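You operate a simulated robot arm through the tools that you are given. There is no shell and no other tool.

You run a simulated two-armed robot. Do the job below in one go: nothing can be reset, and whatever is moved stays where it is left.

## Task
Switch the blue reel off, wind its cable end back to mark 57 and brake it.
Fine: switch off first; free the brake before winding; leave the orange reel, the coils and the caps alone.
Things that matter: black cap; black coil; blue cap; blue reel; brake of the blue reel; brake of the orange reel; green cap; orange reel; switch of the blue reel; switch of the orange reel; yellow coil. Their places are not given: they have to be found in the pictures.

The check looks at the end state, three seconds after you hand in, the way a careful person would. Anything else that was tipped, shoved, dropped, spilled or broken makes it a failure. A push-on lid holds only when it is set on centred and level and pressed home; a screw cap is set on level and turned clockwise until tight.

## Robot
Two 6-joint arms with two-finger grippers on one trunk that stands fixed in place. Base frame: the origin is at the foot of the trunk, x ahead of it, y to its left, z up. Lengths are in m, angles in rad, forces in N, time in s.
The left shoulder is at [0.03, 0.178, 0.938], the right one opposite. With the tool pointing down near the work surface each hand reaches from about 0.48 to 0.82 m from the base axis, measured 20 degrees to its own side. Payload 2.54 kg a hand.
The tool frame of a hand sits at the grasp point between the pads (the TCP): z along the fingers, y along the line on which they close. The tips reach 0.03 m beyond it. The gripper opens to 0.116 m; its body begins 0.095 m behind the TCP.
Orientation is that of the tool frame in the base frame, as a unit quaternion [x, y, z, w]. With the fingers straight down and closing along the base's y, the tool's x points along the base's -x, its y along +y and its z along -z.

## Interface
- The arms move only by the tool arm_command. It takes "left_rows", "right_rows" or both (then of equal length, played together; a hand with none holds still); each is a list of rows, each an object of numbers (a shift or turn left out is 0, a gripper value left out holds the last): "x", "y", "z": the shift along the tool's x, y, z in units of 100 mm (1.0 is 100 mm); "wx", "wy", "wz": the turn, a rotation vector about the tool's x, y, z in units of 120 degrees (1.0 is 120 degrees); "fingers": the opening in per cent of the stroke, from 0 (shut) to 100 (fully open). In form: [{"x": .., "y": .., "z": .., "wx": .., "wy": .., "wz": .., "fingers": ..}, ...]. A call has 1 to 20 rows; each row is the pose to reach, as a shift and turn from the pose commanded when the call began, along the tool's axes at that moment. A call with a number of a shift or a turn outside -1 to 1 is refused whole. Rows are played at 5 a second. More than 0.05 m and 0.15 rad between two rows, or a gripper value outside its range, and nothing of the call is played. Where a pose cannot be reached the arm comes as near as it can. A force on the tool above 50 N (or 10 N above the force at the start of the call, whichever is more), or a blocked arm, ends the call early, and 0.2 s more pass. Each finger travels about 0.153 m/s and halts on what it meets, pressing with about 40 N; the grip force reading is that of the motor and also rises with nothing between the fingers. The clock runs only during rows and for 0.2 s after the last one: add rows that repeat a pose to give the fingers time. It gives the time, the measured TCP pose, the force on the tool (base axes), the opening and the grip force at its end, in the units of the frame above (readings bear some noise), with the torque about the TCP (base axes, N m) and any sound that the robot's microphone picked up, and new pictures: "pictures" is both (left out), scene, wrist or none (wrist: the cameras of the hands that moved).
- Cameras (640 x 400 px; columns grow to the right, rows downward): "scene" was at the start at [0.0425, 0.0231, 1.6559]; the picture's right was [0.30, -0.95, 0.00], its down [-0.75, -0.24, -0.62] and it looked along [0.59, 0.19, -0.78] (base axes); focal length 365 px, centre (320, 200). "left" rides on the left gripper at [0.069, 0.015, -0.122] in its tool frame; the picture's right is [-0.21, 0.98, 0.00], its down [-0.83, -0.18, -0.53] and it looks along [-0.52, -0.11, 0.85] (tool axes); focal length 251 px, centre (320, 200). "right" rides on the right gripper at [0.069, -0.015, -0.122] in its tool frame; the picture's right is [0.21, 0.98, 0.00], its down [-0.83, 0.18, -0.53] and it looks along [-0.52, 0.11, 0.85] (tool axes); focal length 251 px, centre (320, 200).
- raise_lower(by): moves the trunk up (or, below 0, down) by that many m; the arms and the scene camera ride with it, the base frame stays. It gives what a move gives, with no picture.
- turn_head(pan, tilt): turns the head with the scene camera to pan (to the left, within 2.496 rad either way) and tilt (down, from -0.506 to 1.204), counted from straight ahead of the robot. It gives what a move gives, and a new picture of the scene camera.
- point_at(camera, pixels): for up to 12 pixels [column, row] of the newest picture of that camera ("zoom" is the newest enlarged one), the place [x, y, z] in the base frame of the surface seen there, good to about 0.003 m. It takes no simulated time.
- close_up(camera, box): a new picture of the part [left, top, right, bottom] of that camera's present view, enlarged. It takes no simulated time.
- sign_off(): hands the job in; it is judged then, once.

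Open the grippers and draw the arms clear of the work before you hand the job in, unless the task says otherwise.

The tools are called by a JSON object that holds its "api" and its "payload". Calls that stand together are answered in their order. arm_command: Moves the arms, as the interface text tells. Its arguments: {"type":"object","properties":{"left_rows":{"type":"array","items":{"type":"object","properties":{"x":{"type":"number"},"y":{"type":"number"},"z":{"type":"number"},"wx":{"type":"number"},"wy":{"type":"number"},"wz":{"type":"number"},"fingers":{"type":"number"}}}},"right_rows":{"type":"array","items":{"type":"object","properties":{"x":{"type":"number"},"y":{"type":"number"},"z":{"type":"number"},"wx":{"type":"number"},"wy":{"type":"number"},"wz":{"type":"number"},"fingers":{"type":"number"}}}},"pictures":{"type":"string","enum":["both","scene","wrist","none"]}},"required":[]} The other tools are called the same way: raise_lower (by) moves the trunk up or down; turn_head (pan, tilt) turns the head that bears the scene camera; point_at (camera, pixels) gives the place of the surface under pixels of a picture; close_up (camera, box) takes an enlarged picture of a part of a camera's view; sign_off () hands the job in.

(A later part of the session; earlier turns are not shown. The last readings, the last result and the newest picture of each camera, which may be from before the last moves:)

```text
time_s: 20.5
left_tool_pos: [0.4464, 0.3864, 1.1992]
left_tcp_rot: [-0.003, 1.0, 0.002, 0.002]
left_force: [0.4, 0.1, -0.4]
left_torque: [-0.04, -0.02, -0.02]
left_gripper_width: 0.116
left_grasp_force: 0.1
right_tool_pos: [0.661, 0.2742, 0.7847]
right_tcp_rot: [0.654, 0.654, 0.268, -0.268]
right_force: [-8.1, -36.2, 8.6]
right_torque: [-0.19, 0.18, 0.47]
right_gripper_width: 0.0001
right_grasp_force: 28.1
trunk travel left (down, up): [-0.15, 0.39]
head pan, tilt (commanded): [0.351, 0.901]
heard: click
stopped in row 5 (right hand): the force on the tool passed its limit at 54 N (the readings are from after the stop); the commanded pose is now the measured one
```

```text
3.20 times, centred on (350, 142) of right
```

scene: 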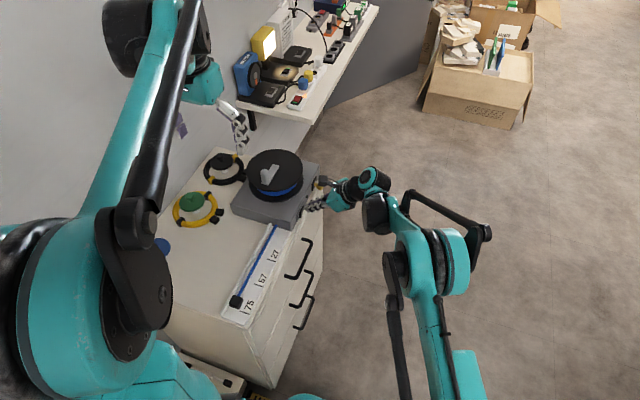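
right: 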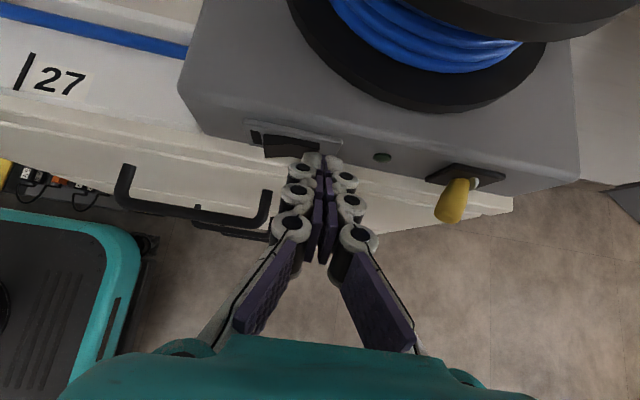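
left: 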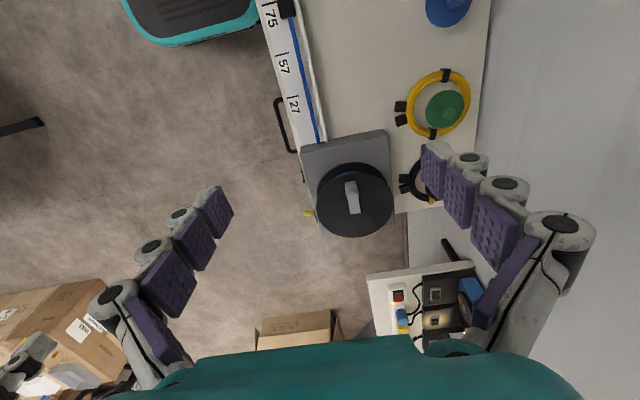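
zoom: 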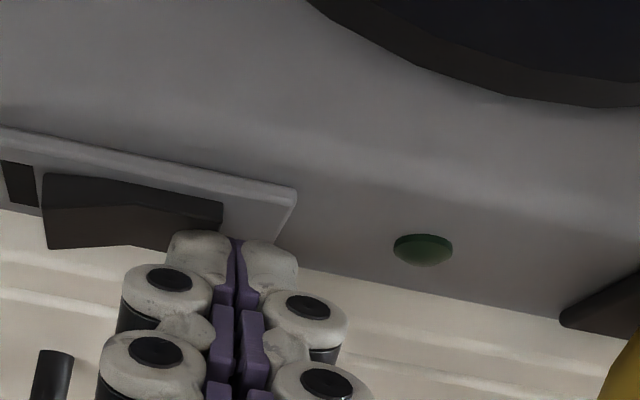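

A click was heard, the lamp is dark and the rocker's near end now protrudes: switched off. I back away in −y by 45 mm and check the state.

{"api": "arm_command", "payload": {"right_rows": [{"x": -0.035, "z": -0.035}, {"x": -0.106, "z": -0.106}, {"x": -0.212, "z": -0.212}, {"x": -0.318, "z": -0.318}, {"x": -0.318, "z": -0.318}], "pictures": "both"}}

{"api": "close_up", "payload": {"camera": "right", "box": [230, 80, 510, 255]}}

{"api": "close_up", "payload": {"camera": "scene", "box": [220, 140, 350, 320]}}

```text
time_s: 21.7
left_tool_pos: [0.4486, 0.388, 1.1975]
left_tcp_rot: [-0.001, 1.0, 0.0, 0.0]
left_force: [-0.3, -0.6, 0.5]
left_torque: [0.01, 0.03, 0.0]
left_gripper_width: 0.1163
left_grasp_force: 0.0
right_tool_pos: [0.6619, 0.2353, 0.7837]
right_tcp_rot: [0.654, 0.655, 0.268, -0.269]
right_force: [0.9, 0.2, 0.2]
right_torque: [0.01, -0.06, -0.01]
right_gripper_width: 0.0
right_grasp_force: 28.8
trunk travel left (down, up): [-0.15, 0.39]
head pan, tilt (commanded): [0.351, 0.901]
```

scene: 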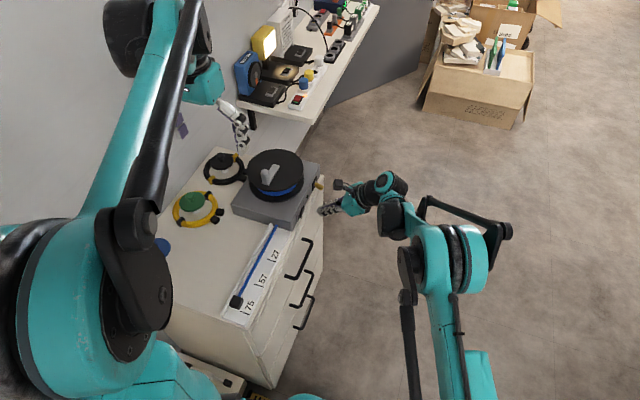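
right: 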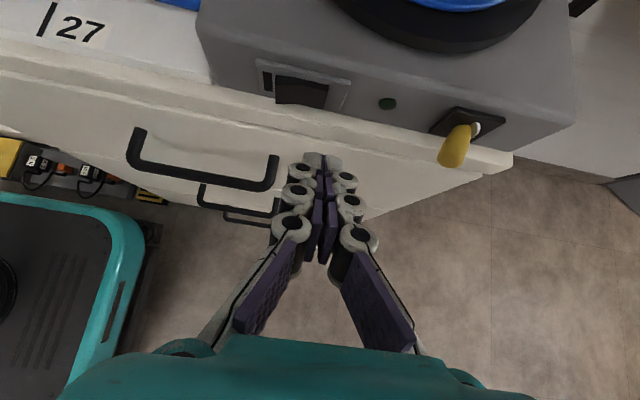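

```text
2.29 times, centred on (370, 168) of right
```

zoom: 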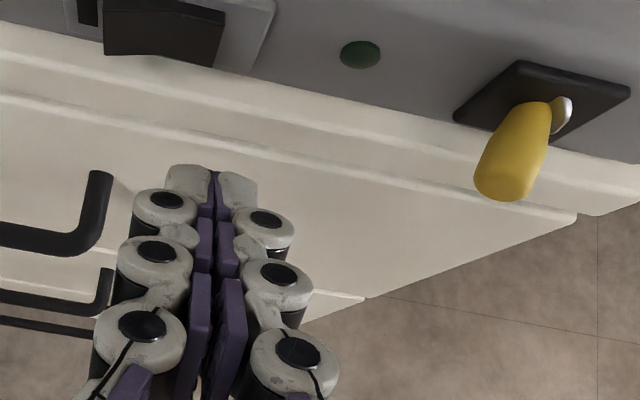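

```text
2.22 times, centred on (285, 230) of scene
```

zoom: 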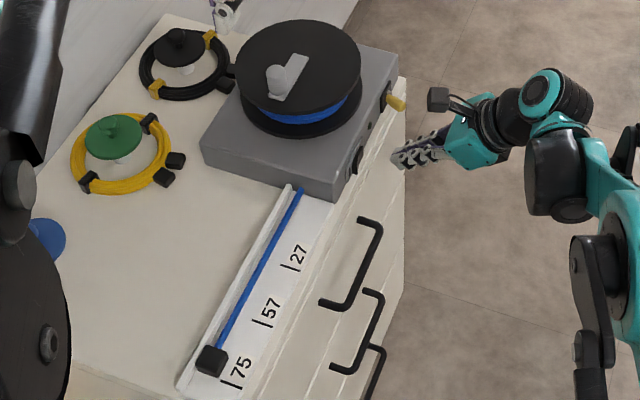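

The switch is off (lamp dark at (388,103)). Next the brake: I yaw the tool 30° toward +x and bring the closed fingertips to the −x side of the yellow lever.

{"api": "arm_command", "payload": {"right_rows": [{"x": 0.02, "y": 0.08, "z": 0.02, "wx": -0.044, "wz": 0.044}, {"x": 0.05, "y": 0.16, "z": 0.05, "wx": -0.088, "wz": 0.088}, {"x": 0.08, "y": 0.25, "z": 0.08, "wx": -0.132, "wz": 0.132}, {"x": 0.106, "y": 0.33, "z": 0.106, "wx": -0.177, "wz": 0.177}, {"x": 0.106, "y": 0.33, "z": 0.106, "wx": -0.177, "wz": 0.177}], "pictures": "both"}}

{"api": "close_up", "payload": {"camera": "right", "box": [230, 80, 510, 255]}}

{"api": "close_up", "payload": {"camera": "scene", "box": [280, 165, 360, 215]}}

```text
time_s: 22.9
left_tool_pos: [0.4484, 0.3868, 1.1972]
left_tcp_rot: [-0.002, 1.0, 0.0, 0.0]
left_force: [-0.4, 0.3, 0.0]
left_torque: [0.03, 0.04, 0.02]
left_gripper_width: 0.1161
left_grasp_force: 0.1
right_tool_pos: [0.6947, 0.2503, 0.7826]
right_tcp_rot: [0.801, 0.462, 0.331, -0.188]
right_force: [0.6, -0.5, -0.3]
right_torque: [0.02, 0.0, 0.02]
right_gripper_width: 0.0
right_grasp_force: 28.8
trunk travel left (down, up): [-0.15, 0.39]
head pan, tilt (commanded): [0.351, 0.901]
```

scene: 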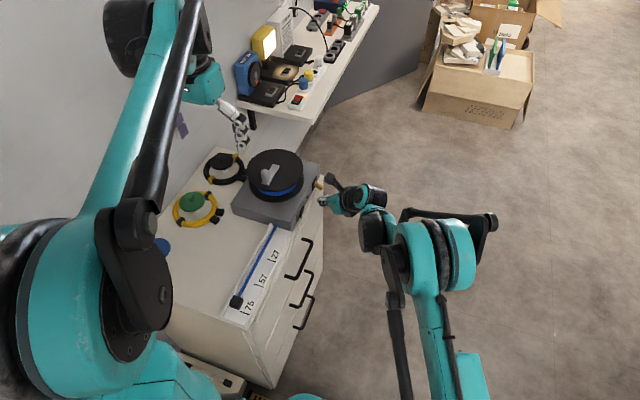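
right: 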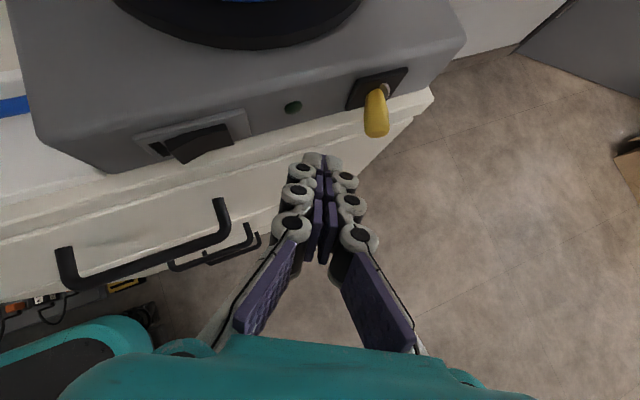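

```text
2.29 times, centred on (370, 168) of right
```

zoom: 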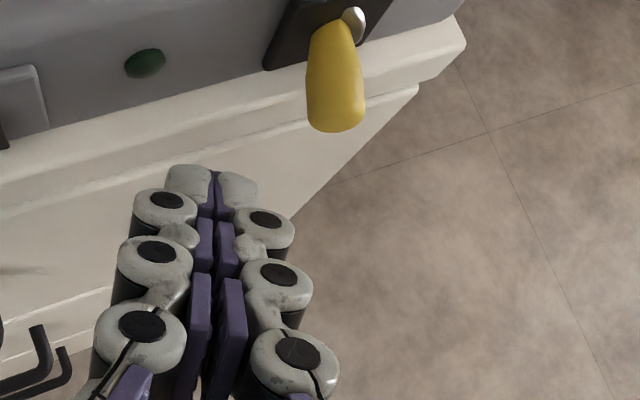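

```text
8.00 times, centred on (320, 190) of scene
```

zoom: 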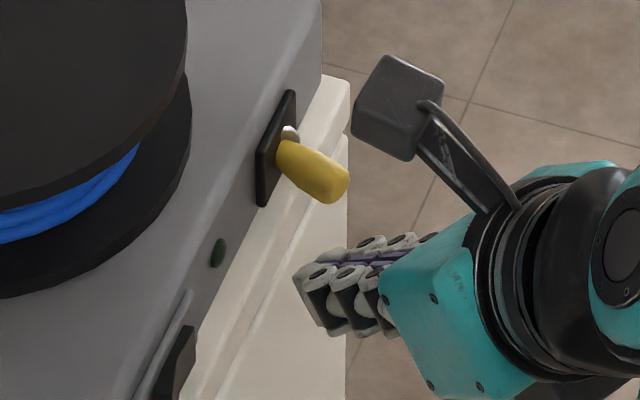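

The fingers are left of the lever tip at zoom (335,110). I re-measure the lever before pushing.

{"api": "close_up", "payload": {"camera": "right", "box": [300, 60, 440, 160]}}

{"api": "point_at", "payload": {"camera": "right", "pixels": [[376, 95], [366, 112], [376, 115], [388, 112], [376, 130], [366, 130], [386, 130], [312, 158], [335, 162], [386, 90]]}}

```text
4.00 times, centred on (370, 110) of right
```

zoom: 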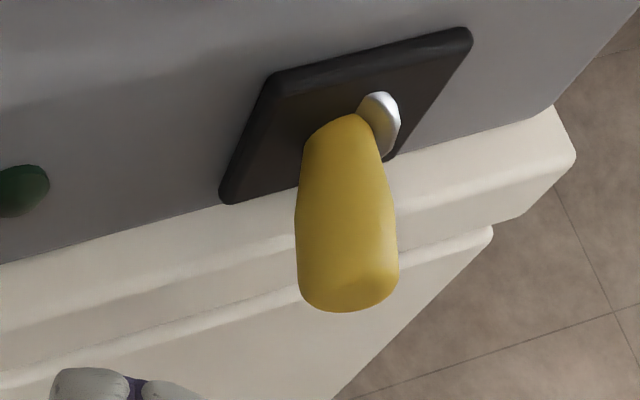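

```text
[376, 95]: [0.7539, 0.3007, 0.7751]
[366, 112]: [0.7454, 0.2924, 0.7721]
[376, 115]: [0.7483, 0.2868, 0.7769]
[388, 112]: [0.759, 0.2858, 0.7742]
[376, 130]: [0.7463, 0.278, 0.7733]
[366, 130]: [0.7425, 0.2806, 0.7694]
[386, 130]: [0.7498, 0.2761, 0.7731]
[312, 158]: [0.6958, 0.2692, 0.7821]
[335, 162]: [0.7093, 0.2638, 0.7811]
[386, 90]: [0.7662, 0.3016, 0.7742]
```

The lever's left surface is at x≈0.7425 near its tip (y≈0.28). I move 12 mm in +y and then push in +x in 5 mm steps, watching for a click.

{"api": "arm_command", "payload": {"right_rows": [{"x": 0.073, "y": -0.06, "z": 0.073}, {"x": 0.108, "y": 0.027, "z": 0.108}, {"x": 0.144, "y": 0.113, "z": 0.144}, {"x": 0.162, "y": 0.157, "z": 0.162}, {"x": 0.179, "y": 0.2, "z": 0.179}, {"x": 0.197, "y": 0.243, "z": 0.197}, {"x": 0.215, "y": 0.286, "z": 0.215}, {"x": 0.232, "y": 0.33, "z": 0.232}], "pictures": "both"}}

{"api": "close_up", "payload": {"camera": "right", "box": [230, 60, 450, 200]}}

{"api": "close_up", "payload": {"camera": "scene", "box": [280, 165, 360, 215]}}

```text
time_s: 24.7
left_tool_pos: [0.4484, 0.3879, 1.1968]
left_tcp_rot: [-0.001, 1.0, 0.0, -0.001]
left_force: [0.3, 0.4, 0.3]
left_torque: [-0.03, 0.01, 0.0]
left_gripper_width: 0.1161
left_grasp_force: 0.1
right_tool_pos: [0.7392, 0.2616, 0.7834]
right_tcp_rot: [0.801, 0.463, 0.33, -0.189]
right_force: [0.2, 0.3, -0.5]
right_torque: [0.0, 0.01, 0.02]
right_gripper_width: 0.0
right_grasp_force: 28.7
trunk travel left (down, up): [-0.15, 0.39]
head pan, tilt (commanded): [0.351, 0.901]
```

scene: 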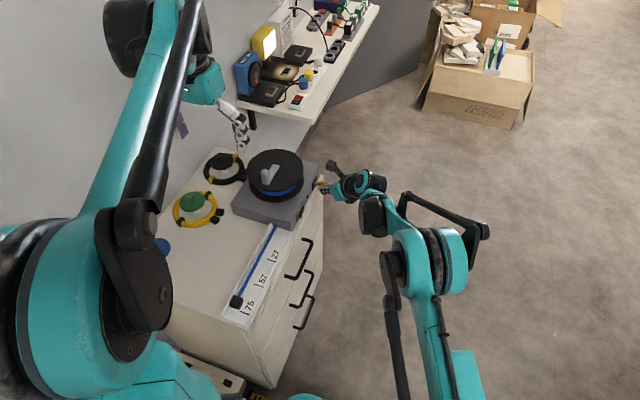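
right: 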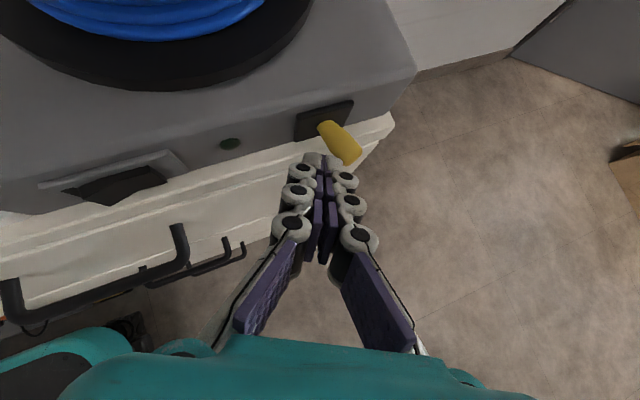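

```text
2.86 times, centred on (340, 130) of right
```

zoom: 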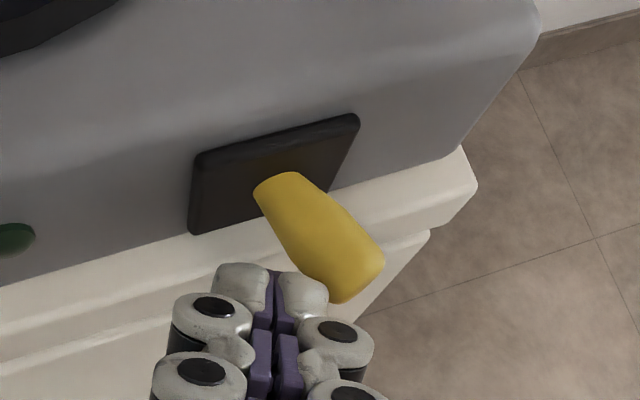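

```text
8.00 times, centred on (320, 190) of scene
```

zoom: 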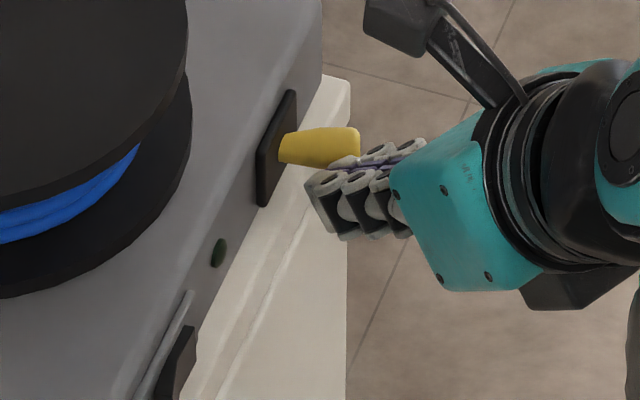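

The lever now leans toward +x (tip near zoom (355,285)) with no remaining force. I back the right hand off in −x and −y and check that the lever stays.

{"api": "arm_command", "payload": {"right_rows": [{"x": -0.035, "y": -0.087, "z": -0.035}, {"x": -0.096, "y": -0.037, "z": -0.096}, {"x": -0.218, "y": 0.063, "z": -0.218}, {"x": -0.341, "y": 0.163, "z": -0.341}, {"x": -0.402, "y": 0.213, "z": -0.402}], "pictures": "both"}}

{"api": "close_up", "payload": {"camera": "right", "box": [230, 60, 450, 200]}}

{"api": "close_up", "payload": {"camera": "scene", "box": [280, 165, 360, 215]}}

```text
time_s: 25.9
left_tool_pos: [0.4479, 0.3887, 1.1971]
left_tcp_rot: [-0.001, 1.0, 0.0, 0.0]
left_force: [-0.4, 0.0, 0.1]
left_torque: [0.03, -0.02, -0.03]
left_gripper_width: 0.1159
left_grasp_force: 0.0
right_tool_pos: [0.7275, 0.2025, 0.784]
right_tcp_rot: [0.8, 0.463, 0.33, -0.189]
right_force: [-0.1, -0.1, -0.5]
right_torque: [0.03, 0.0, 0.0]
right_gripper_width: 0.0
right_grasp_force: 28.2
trunk travel left (down, up): [-0.15, 0.39]
head pan, tilt (commanded): [0.351, 0.901]
```

scene: 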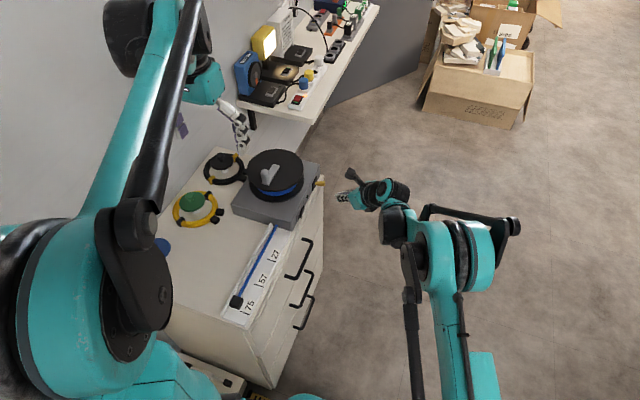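
right: 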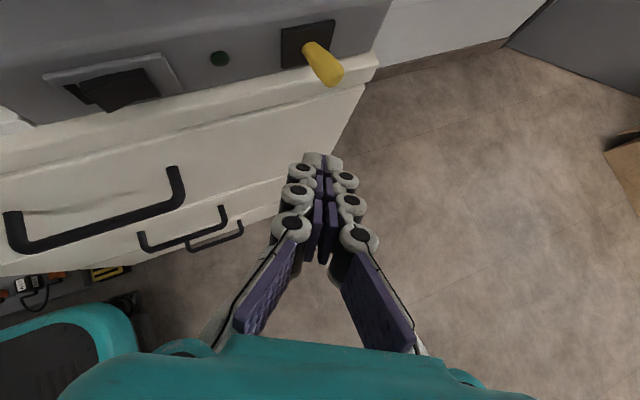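

```text
2.86 times, centred on (340, 130) of right
```

zoom: 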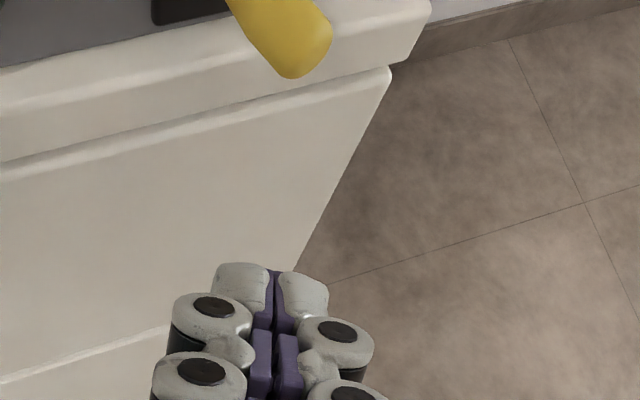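

```text
8.00 times, centred on (320, 190) of scene
```

zoom: 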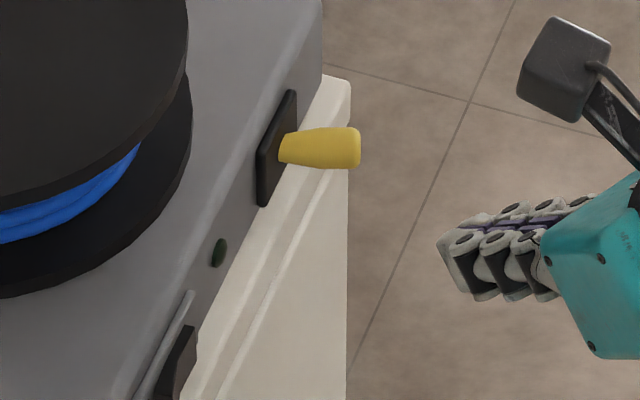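

The lever stays at its new place. I measure its tilt to see if it is fully over.

{"api": "point_at", "payload": {"camera": "zoom", "pixels": [[290, 145], [320, 145], [350, 145], [290, 115], [268, 190], [355, 160]]}}

{"api": "close_up", "payload": {"camera": "right", "box": [260, 10, 380, 90]}}

{"api": "point_at", "payload": {"camera": "right", "pixels": [[310, 47], [322, 62], [333, 78], [340, 70], [326, 82], [285, 50], [332, 30]]}}

```text
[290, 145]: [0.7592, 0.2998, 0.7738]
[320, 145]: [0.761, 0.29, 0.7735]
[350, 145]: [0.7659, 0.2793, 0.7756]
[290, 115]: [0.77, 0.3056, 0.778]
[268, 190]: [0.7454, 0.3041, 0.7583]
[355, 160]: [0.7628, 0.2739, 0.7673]
```

```text
5.00 times, centred on (320, 50) of right
```

zoom: 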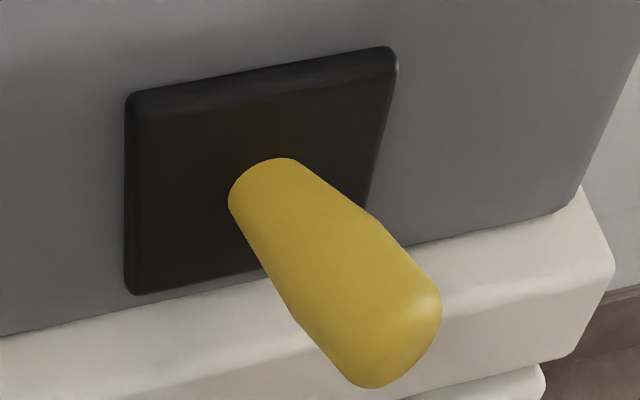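

```text
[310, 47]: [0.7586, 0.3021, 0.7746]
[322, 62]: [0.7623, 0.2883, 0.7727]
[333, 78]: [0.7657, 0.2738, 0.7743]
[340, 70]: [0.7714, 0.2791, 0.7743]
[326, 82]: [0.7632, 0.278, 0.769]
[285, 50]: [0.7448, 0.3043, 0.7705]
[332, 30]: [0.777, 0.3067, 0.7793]
```

The lever is now tilted about 17° toward +x (it was about −20°), consistent with a flipped toggle. Now I look at the crank with the left camera and measure the knob and reel.

{"api": "close_up", "payload": {"camera": "left", "box": [290, 140, 420, 240]}}

{"api": "close_up", "payload": {"camera": "scene", "box": [230, 140, 330, 210]}}

```text
4.00 times, centred on (355, 190) of left
```

zoom: 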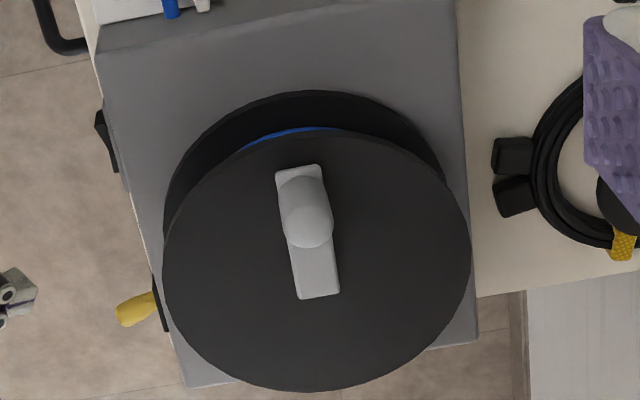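

```text
5.71 times, centred on (280, 175) of scene
```

zoom: 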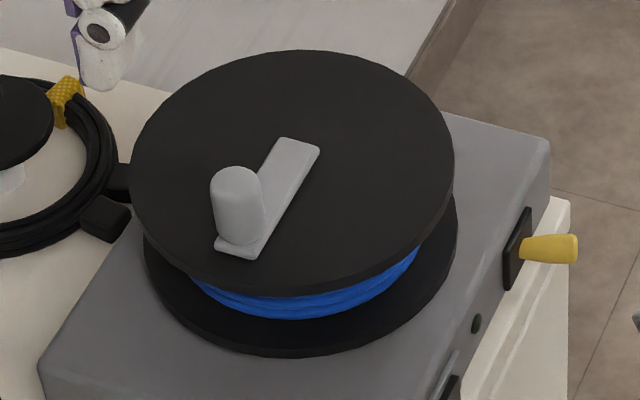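

{"api": "point_at", "payload": {"camera": "zoom", "pixels": [[235, 178], [235, 170], [215, 180], [258, 185], [238, 235], [262, 230], [245, 250], [285, 142], [315, 150], [240, 205]]}}

{"api": "close_up", "payload": {"camera": "left", "box": [320, 160, 400, 220]}}

{"api": "point_at", "payload": {"camera": "left", "pixels": [[352, 197], [345, 185], [356, 184], [352, 213], [315, 200], [393, 205], [352, 174], [352, 236], [346, 200], [358, 195]]}}

```text
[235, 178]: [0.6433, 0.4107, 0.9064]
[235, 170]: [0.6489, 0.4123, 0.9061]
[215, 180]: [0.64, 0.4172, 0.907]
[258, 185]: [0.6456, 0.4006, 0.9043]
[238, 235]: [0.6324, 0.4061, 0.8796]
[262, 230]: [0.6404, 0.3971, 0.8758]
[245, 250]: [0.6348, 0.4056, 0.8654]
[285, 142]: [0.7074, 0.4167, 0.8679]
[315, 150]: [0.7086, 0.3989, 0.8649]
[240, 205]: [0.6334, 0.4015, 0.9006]
```

```text
6.67 times, centred on (360, 190) of left
```

zoom: 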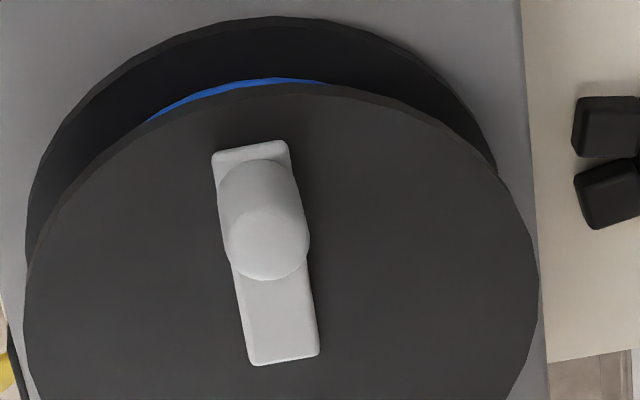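

```text
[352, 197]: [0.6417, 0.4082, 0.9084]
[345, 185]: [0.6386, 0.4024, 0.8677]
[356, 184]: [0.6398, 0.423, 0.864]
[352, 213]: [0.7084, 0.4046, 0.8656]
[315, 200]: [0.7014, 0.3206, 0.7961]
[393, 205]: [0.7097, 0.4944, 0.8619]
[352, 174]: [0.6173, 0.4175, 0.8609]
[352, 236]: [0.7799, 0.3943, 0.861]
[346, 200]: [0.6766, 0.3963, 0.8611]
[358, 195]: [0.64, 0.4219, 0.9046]
```

The knob is centred about (0.6435,0.409) with top z 0.907, and the reel axis is near (0.699,0.407). I bring the left hand over the knob with fingers at 45%, in two calls.

{"api": "arm_command", "payload": {"left_rows": [{"x": -0.24, "y": 0.03, "z": 0.24, "fingers": 45}, {"x": -0.48, "y": 0.06, "z": 0.48, "fingers": 45}, {"x": -0.72, "y": 0.09, "z": 0.72, "fingers": 45}, {"x": -0.97, "y": 0.11, "z": 0.98, "fingers": 45}], "pictures": "none"}}

{"api": "arm_command", "payload": {"left_rows": [{"x": -0.24, "y": 0.03, "z": 0.24}, {"x": -0.48, "y": 0.06, "z": 0.48}, {"x": -0.72, "y": 0.09, "z": 0.72}, {"x": -0.97, "y": 0.11, "z": 0.98}, {"x": -0.97, "y": 0.11, "z": 0.98}], "pictures": "both"}}

{"api": "close_up", "payload": {"camera": "left", "box": [220, 80, 420, 260]}}

```text
time_s: 26.9
left_tool_pos: [0.5455, 0.3993, 1.0986]
left_tcp_rot: [-0.001, 1.0, 0.0, 0.001]
left_force: [-0.2, 0.8, 0.6]
left_torque: [0.02, -0.01, -0.01]
left_gripper_width: 0.052
left_grasp_force: 0.1
right_tool_pos: [0.7289, 0.2023, 0.7851]
right_tcp_rot: [0.802, 0.462, 0.329, -0.188]
right_force: [0.6, -0.3, -0.9]
right_torque: [0.03, 0.03, -0.01]
right_gripper_width: 0.0
right_grasp_force: 28.7
trunk travel left (down, up): [-0.15, 0.39]
head pan, tilt (commanded): [0.351, 0.901]
```

```text
time_s: 28.1
left_tool_pos: [0.6429, 0.4094, 1.0008]
left_tcp_rot: [-0.001, 1.0, 0.0, 0.0]
left_force: [0.3, -0.3, 0.3]
left_torque: [0.02, 0.0, 0.0]
left_gripper_width: 0.0522
left_grasp_force: 0.0
right_tool_pos: [0.7273, 0.2036, 0.7852]
right_tcp_rot: [0.8, 0.463, 0.331, -0.189]
right_force: [-0.1, -0.1, 0.1]
right_torque: [0.01, -0.02, -0.04]
right_gripper_width: 0.0003
right_grasp_force: 28.3
trunk travel left (down, up): [-0.15, 0.39]
head pan, tilt (commanded): [0.351, 0.901]
```

scene: 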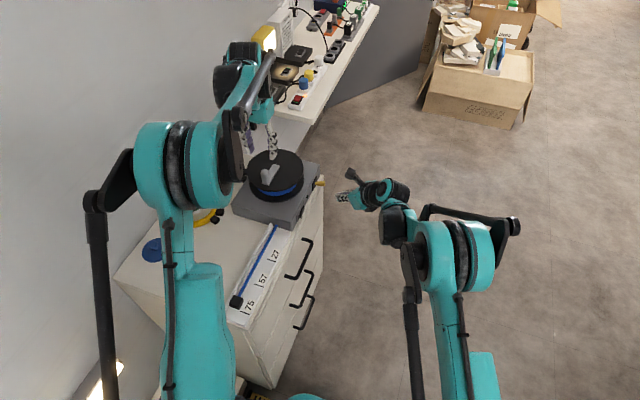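
left: 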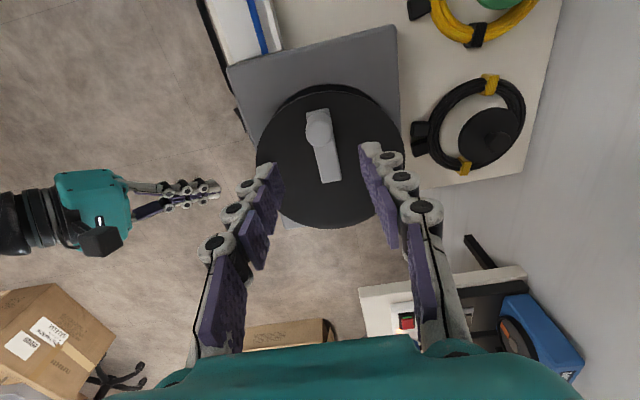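

```text
2.22 times, centred on (320, 170) of left
```

zoom: 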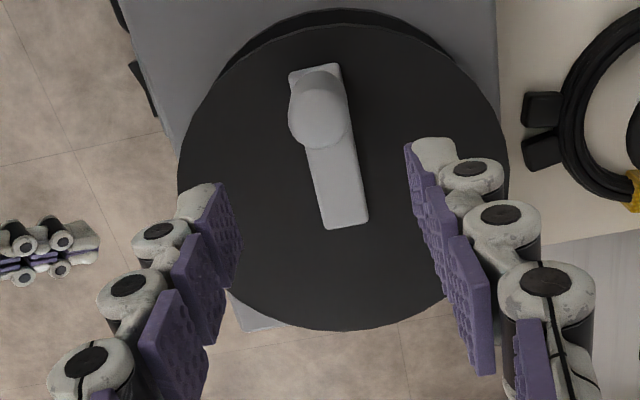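

The left hand is above the knob (zoom (320,105)). I verify the knob centre once more from this view.

{"api": "point_at", "payload": {"camera": "zoom", "pixels": [[322, 105], [292, 110], [350, 105], [320, 145], [318, 80], [310, 68], [335, 68], [330, 225], [365, 215], [345, 180]]}}

```text
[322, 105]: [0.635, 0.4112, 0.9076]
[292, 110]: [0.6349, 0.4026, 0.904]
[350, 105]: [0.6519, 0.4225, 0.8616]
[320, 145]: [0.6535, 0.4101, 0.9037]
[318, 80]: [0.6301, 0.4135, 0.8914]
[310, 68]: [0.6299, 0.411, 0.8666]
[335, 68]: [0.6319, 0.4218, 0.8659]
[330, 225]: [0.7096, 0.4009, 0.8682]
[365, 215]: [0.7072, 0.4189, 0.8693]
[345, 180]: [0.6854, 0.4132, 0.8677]
```

The knob centre is about (0.643,0.412). I descend to TCP z≈0.905 around it and then close to a loose cage of about 28 mm.

{"api": "arm_command", "payload": {"left_rows": [{"y": 0.03, "z": 0.2, "fingers": 45}, {"y": 0.03, "z": 0.4}, {"y": 0.03, "z": 0.6}, {"y": 0.03, "z": 0.8}, {"y": 0.03, "z": 0.95}, {"y": 0.03, "z": 0.95, "fingers": 24}, {"y": 0.03, "z": 0.95, "fingers": 24}, {"y": 0.03, "z": 0.95, "fingers": 24}], "pictures": "both"}}

{"api": "close_up", "payload": {"camera": "left", "box": [220, 80, 420, 260]}}

{"api": "close_up", "payload": {"camera": "scene", "box": [230, 130, 330, 210]}}

{"api": "close_up", "payload": {"camera": "scene", "box": [215, 225, 315, 330]}}

```text
time_s: 29.9
left_tool_pos: [0.6444, 0.4132, 0.9035]
left_tcp_rot: [-0.001, 1.0, 0.0, 0.0]
left_force: [-0.1, -0.9, 0.2]
left_torque: [-0.02, -0.02, 0.02]
left_gripper_width: 0.0278
left_grasp_force: 0.0
right_tool_pos: [0.7274, 0.2025, 0.7838]
right_tcp_rot: [0.801, 0.463, 0.331, -0.189]
right_force: [-0.5, -1.3, -0.1]
right_torque: [0.01, 0.02, 0.01]
right_gripper_width: 0.0
right_grasp_force: 28.2
trunk travel left (down, up): [-0.15, 0.39]
head pan, tilt (commanded): [0.351, 0.901]
```

scene: 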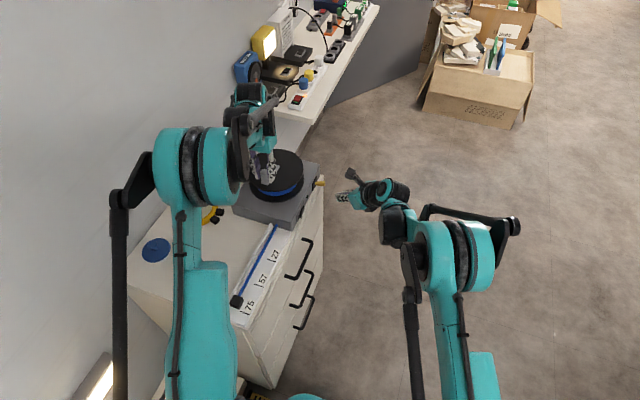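
left: 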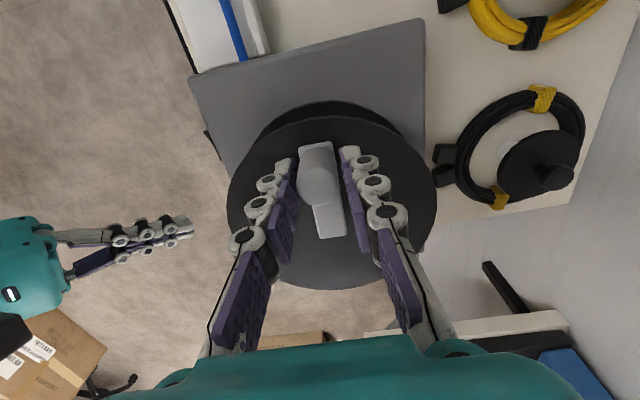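

```text
2.22 times, centred on (320, 170) of left
```

zoom: 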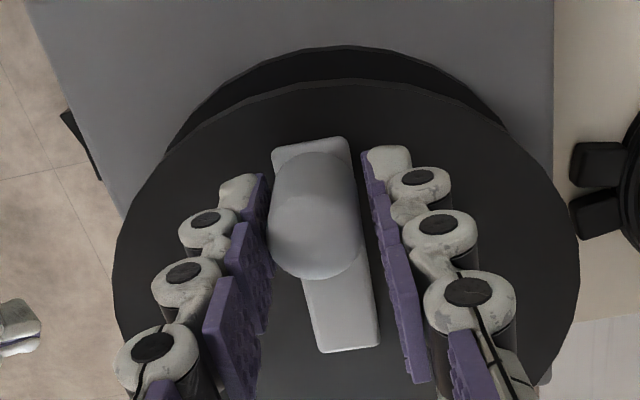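

```text
5.00 times, centred on (280, 170) of scene
```

zoom: 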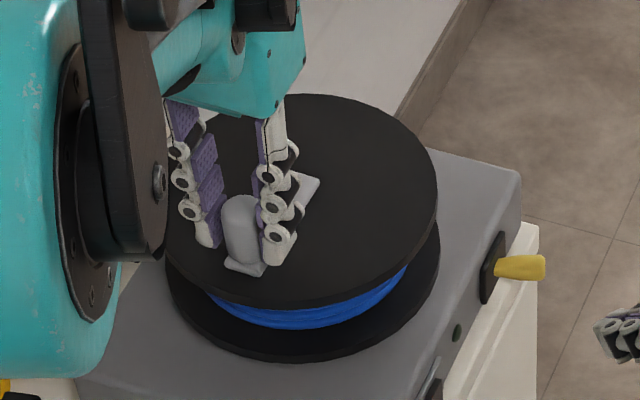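

```text
3.81 times, centred on (265, 278) of scene
```

zoom: 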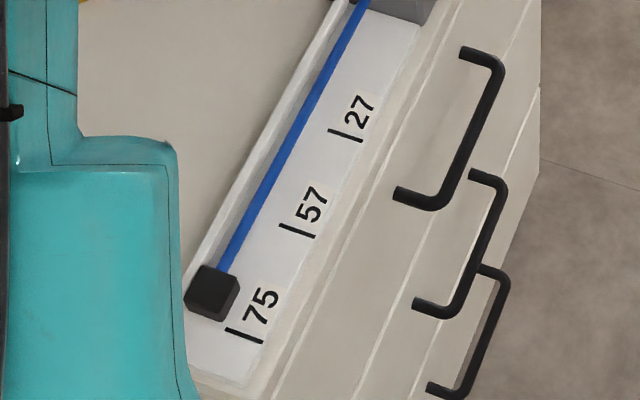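

The knob sits between the fingers. Before turning I measure the cable-end block and the 57 and 75 ticks.

{"api": "point_at", "payload": {"camera": "zoom", "pixels": [[205, 270], [238, 283], [190, 300], [225, 315], [212, 285], [284, 226], [313, 236], [228, 329], [262, 341], [331, 130], [361, 141], [222, 268]]}}

```text
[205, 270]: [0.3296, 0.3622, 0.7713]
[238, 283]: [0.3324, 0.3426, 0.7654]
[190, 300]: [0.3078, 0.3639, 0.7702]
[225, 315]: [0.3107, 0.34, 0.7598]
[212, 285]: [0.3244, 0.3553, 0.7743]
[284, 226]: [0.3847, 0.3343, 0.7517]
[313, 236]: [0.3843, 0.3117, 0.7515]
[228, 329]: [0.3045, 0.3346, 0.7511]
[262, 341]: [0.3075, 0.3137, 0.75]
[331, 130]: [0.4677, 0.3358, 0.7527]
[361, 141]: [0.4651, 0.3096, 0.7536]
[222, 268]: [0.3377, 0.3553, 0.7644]
```

The block spans x≈0.308–0.336 (centre ≈0.322) and the 57 tick is at x≈0.3845. I turn the crank 20° counter-clockwise (seen from above) as a test, rotating the hand with it, and watch the block.

{"api": "arm_command", "payload": {"left_rows": [{"x": 0.0013, "y": -0.0489, "wz": -0.0417}, {"x": -0.0017, "y": -0.0976, "wz": -0.0833}, {"x": -0.0089, "y": -0.146, "wz": -0.125}, {"x": -0.0203, "y": -0.1934, "wz": -0.1667}, {"x": -0.0203, "y": -0.1934, "wz": -0.1667}], "pictures": "both"}}

{"api": "close_up", "payload": {"camera": "left", "box": [220, 80, 420, 260]}}

{"api": "close_up", "payload": {"camera": "scene", "box": [215, 225, 315, 330]}}

```text
time_s: 31.1
left_tool_pos: [0.6435, 0.3975, 0.9049]
left_tcp_rot: [-0.176, 0.984, 0.001, 0.0]
left_force: [0.5, 30.3, 1.0]
left_torque: [0.9, -0.11, -0.17]
left_gripper_width: 0.0467
left_grasp_force: 14.1
right_tool_pos: [0.7277, 0.2059, 0.7849]
right_tcp_rot: [0.801, 0.463, 0.329, -0.187]
right_force: [0.2, -0.1, 0.0]
right_torque: [0.01, 0.04, 0.0]
right_gripper_width: 0.0
right_grasp_force: 28.4
trunk travel left (down, up): [-0.15, 0.39]
head pan, tilt (commanded): [0.351, 0.901]
```

scene: 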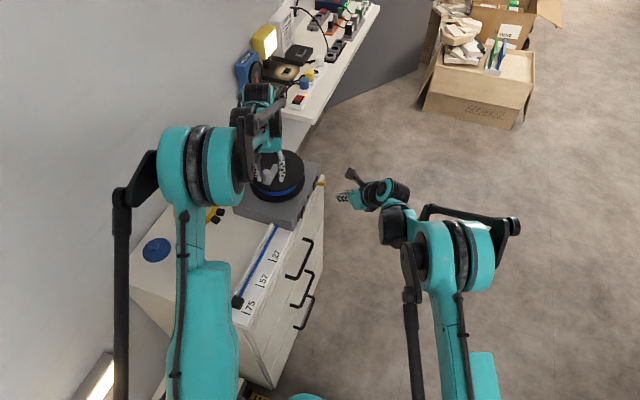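
left: 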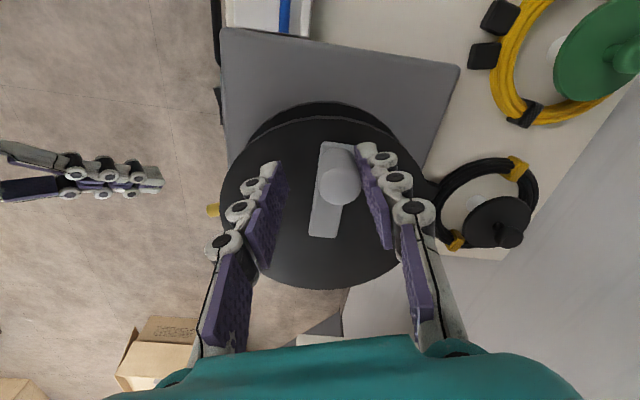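

```text
2.22 times, centred on (320, 170) of left
```

zoom: 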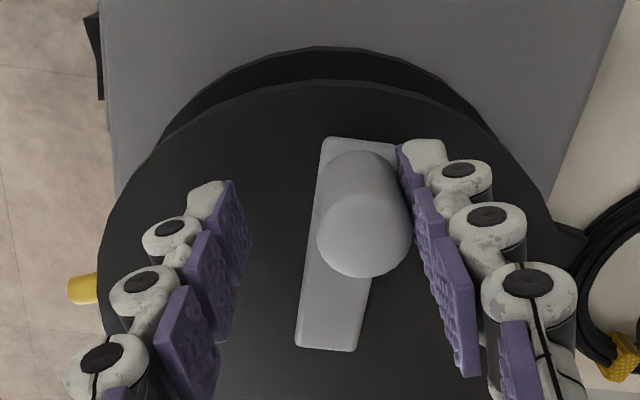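

```text
3.81 times, centred on (265, 278) of scene
```

zoom: 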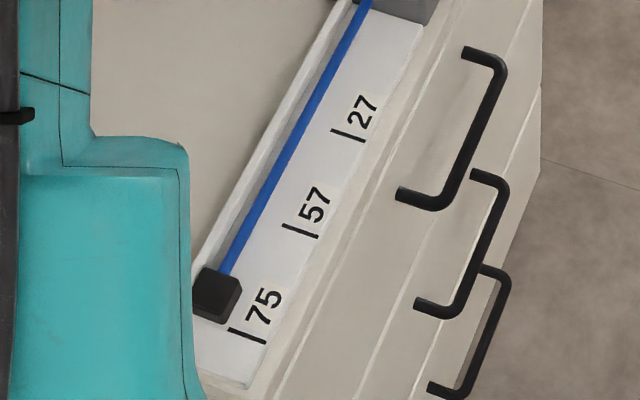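

The crank did not turn: the fingers were forced open to 47 mm at 30 N and the block stayed. I test the other direction (clockwise 15° past the start) to tell a direction limit from a set brake.

{"api": "arm_command", "payload": {"left_rows": [{"x": -0.009, "y": 0.068, "wz": 0.0583, "fingers": 24}, {"x": -0.026, "y": 0.134, "wz": 0.1167, "fingers": 24}, {"x": -0.051, "y": 0.198, "wz": 0.175, "fingers": 24}, {"x": -0.084, "y": 0.258, "wz": 0.2333, "fingers": 24}, {"x": -0.123, "y": 0.313, "wz": 0.2917, "fingers": 24}, {"x": -0.123, "y": 0.313, "wz": 0.2917, "fingers": 24}], "pictures": "both"}}

{"api": "close_up", "payload": {"camera": "left", "box": [220, 80, 420, 260]}}

{"api": "close_up", "payload": {"camera": "scene", "box": [215, 225, 315, 330]}}

```text
time_s: 32.5
left_tool_pos: [0.6447, 0.4279, 0.9052]
left_tcp_rot: [0.13, 0.991, 0.001, 0.0]
left_force: [0.1, 0.4, 0.2]
left_torque: [-0.03, -0.04, 0.01]
left_gripper_width: 0.028
left_grasp_force: 0.2
right_tool_pos: [0.7272, 0.2032, 0.7849]
right_tcp_rot: [0.801, 0.463, 0.33, -0.189]
right_force: [-0.1, 0.5, 0.5]
right_torque: [-0.02, 0.02, -0.01]
right_gripper_width: 0.0002
right_grasp_force: 28.7
trunk travel left (down, up): [-0.15, 0.39]
head pan, tilt (commanded): [0.351, 0.901]
```

scene: 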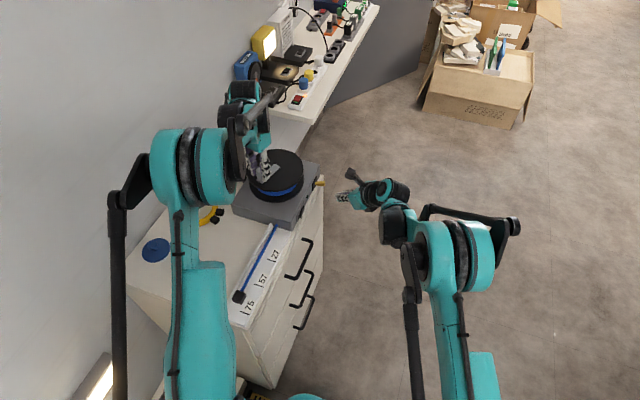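
left: 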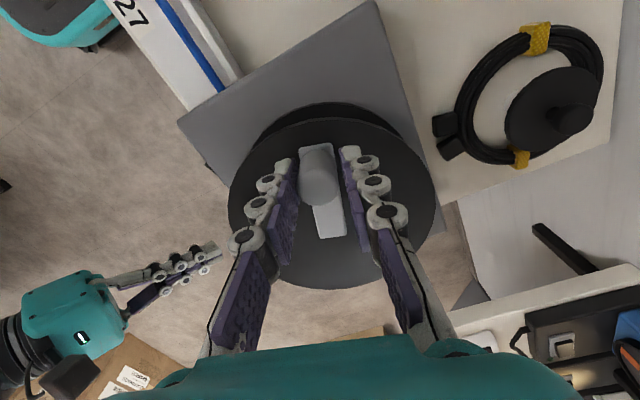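

```text
2.22 times, centred on (320, 170) of left
```

zoom: 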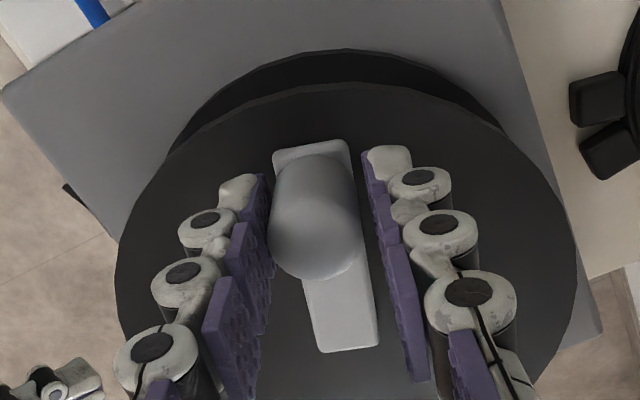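

```text
3.81 times, centred on (265, 278) of scene
```

zoom: 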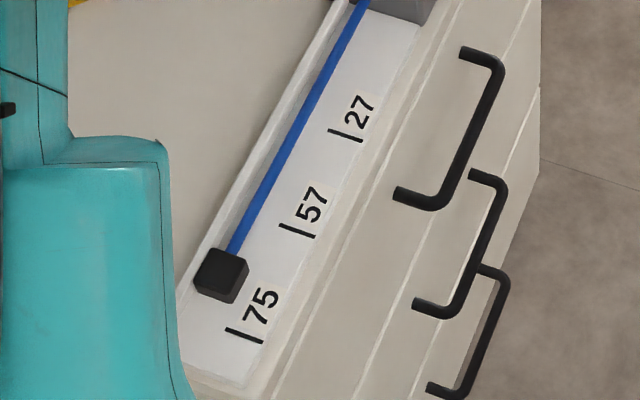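

Clockwise works freely: the block moved toward the reel (now at zoom (222,275)), so the brake is off and CW winds in. I turn a further 32° clockwise and measure.

{"api": "arm_command", "payload": {"left_rows": [{"x": -0.011, "y": 0.077, "wz": 0.0667}, {"x": -0.032, "y": 0.153, "wz": 0.1333}, {"x": -0.064, "y": 0.224, "wz": 0.2}, {"x": -0.106, "y": 0.29, "wz": 0.2667}, {"x": -0.106, "y": 0.29, "wz": 0.2667}], "pictures": "both"}}

{"api": "close_up", "payload": {"camera": "left", "box": [220, 80, 420, 260]}}

{"api": "close_up", "payload": {"camera": "scene", "box": [215, 225, 315, 330]}}

```text
time_s: 33.7
left_tool_pos: [0.6625, 0.4529, 0.9057]
left_tcp_rot: [0.399, 0.917, 0.001, 0.0]
left_force: [-1.4, 0.5, 0.1]
left_torque: [0.0, 0.01, -0.02]
left_gripper_width: 0.0281
left_grasp_force: 0.1
right_tool_pos: [0.727, 0.2026, 0.7851]
right_tcp_rot: [0.801, 0.462, 0.331, -0.188]
right_force: [0.8, -0.8, 0.1]
right_torque: [0.01, -0.01, 0.02]
right_gripper_width: 0.0002
right_grasp_force: 28.6
trunk travel left (down, up): [-0.15, 0.39]
head pan, tilt (commanded): [0.351, 0.901]
```

scene: 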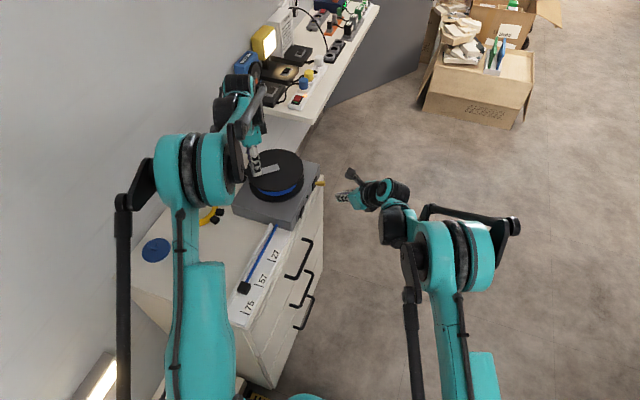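
left: 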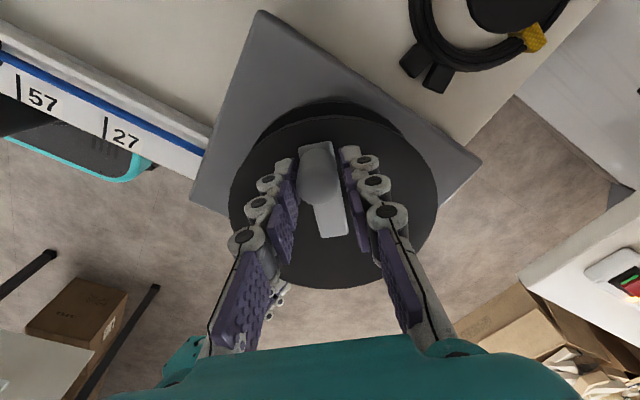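

```text
2.22 times, centred on (320, 170) of left
```

zoom: 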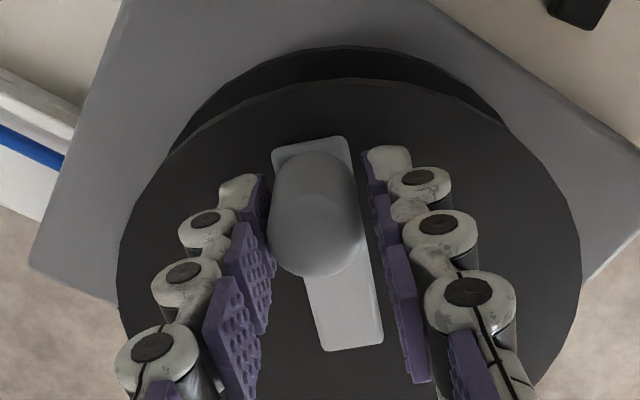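

```text
3.81 times, centred on (265, 278) of scene
```

zoom: 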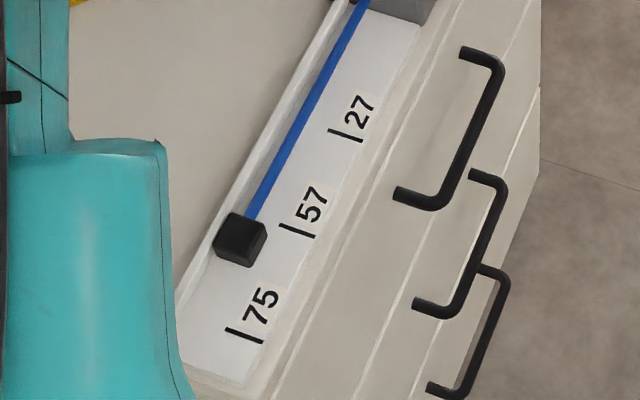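

The block is now around zoom (240,238), a bit before the 57 tick. I measure it with a tighter enlargement.

{"api": "close_up", "payload": {"camera": "scene", "box": [235, 260, 285, 300]}}

{"api": "point_at", "payload": {"camera": "zoom", "pixels": [[105, 280], [150, 290], [110, 250], [130, 270], [100, 310], [130, 320], [175, 255], [75, 290]]}}

```text
10.00 times, centred on (260, 280) of scene
```

zoom: 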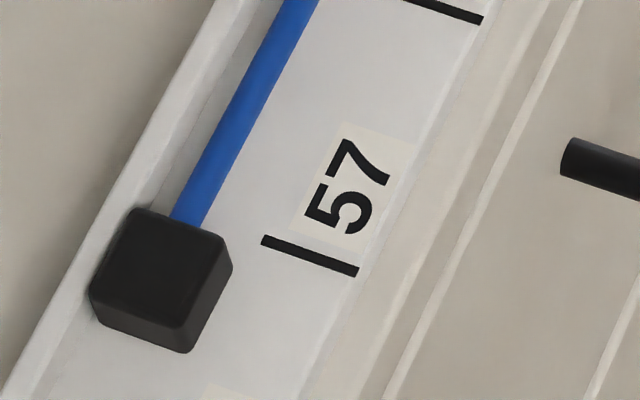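

```text
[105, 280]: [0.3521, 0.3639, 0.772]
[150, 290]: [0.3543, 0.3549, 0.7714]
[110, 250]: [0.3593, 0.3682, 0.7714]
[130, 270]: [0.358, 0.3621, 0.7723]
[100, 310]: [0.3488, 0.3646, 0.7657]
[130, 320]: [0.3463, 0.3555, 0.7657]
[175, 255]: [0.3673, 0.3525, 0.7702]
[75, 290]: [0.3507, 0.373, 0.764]
```

{"api": "point_at", "payload": {"camera": "zoom", "pixels": [[95, 282], [140, 303], [178, 318], [140, 215], [180, 228], [215, 242], [160, 340], [215, 290], [265, 241], [310, 255], [355, 271], [290, 248]]}}

```text
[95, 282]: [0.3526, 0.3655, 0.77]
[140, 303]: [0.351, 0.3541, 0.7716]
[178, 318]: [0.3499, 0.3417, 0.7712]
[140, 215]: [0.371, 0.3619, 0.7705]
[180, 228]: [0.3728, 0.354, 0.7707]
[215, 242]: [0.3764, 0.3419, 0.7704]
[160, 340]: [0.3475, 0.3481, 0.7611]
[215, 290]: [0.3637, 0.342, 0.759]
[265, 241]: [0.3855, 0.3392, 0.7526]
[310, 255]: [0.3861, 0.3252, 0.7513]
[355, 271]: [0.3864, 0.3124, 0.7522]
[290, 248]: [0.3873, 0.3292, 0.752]
```

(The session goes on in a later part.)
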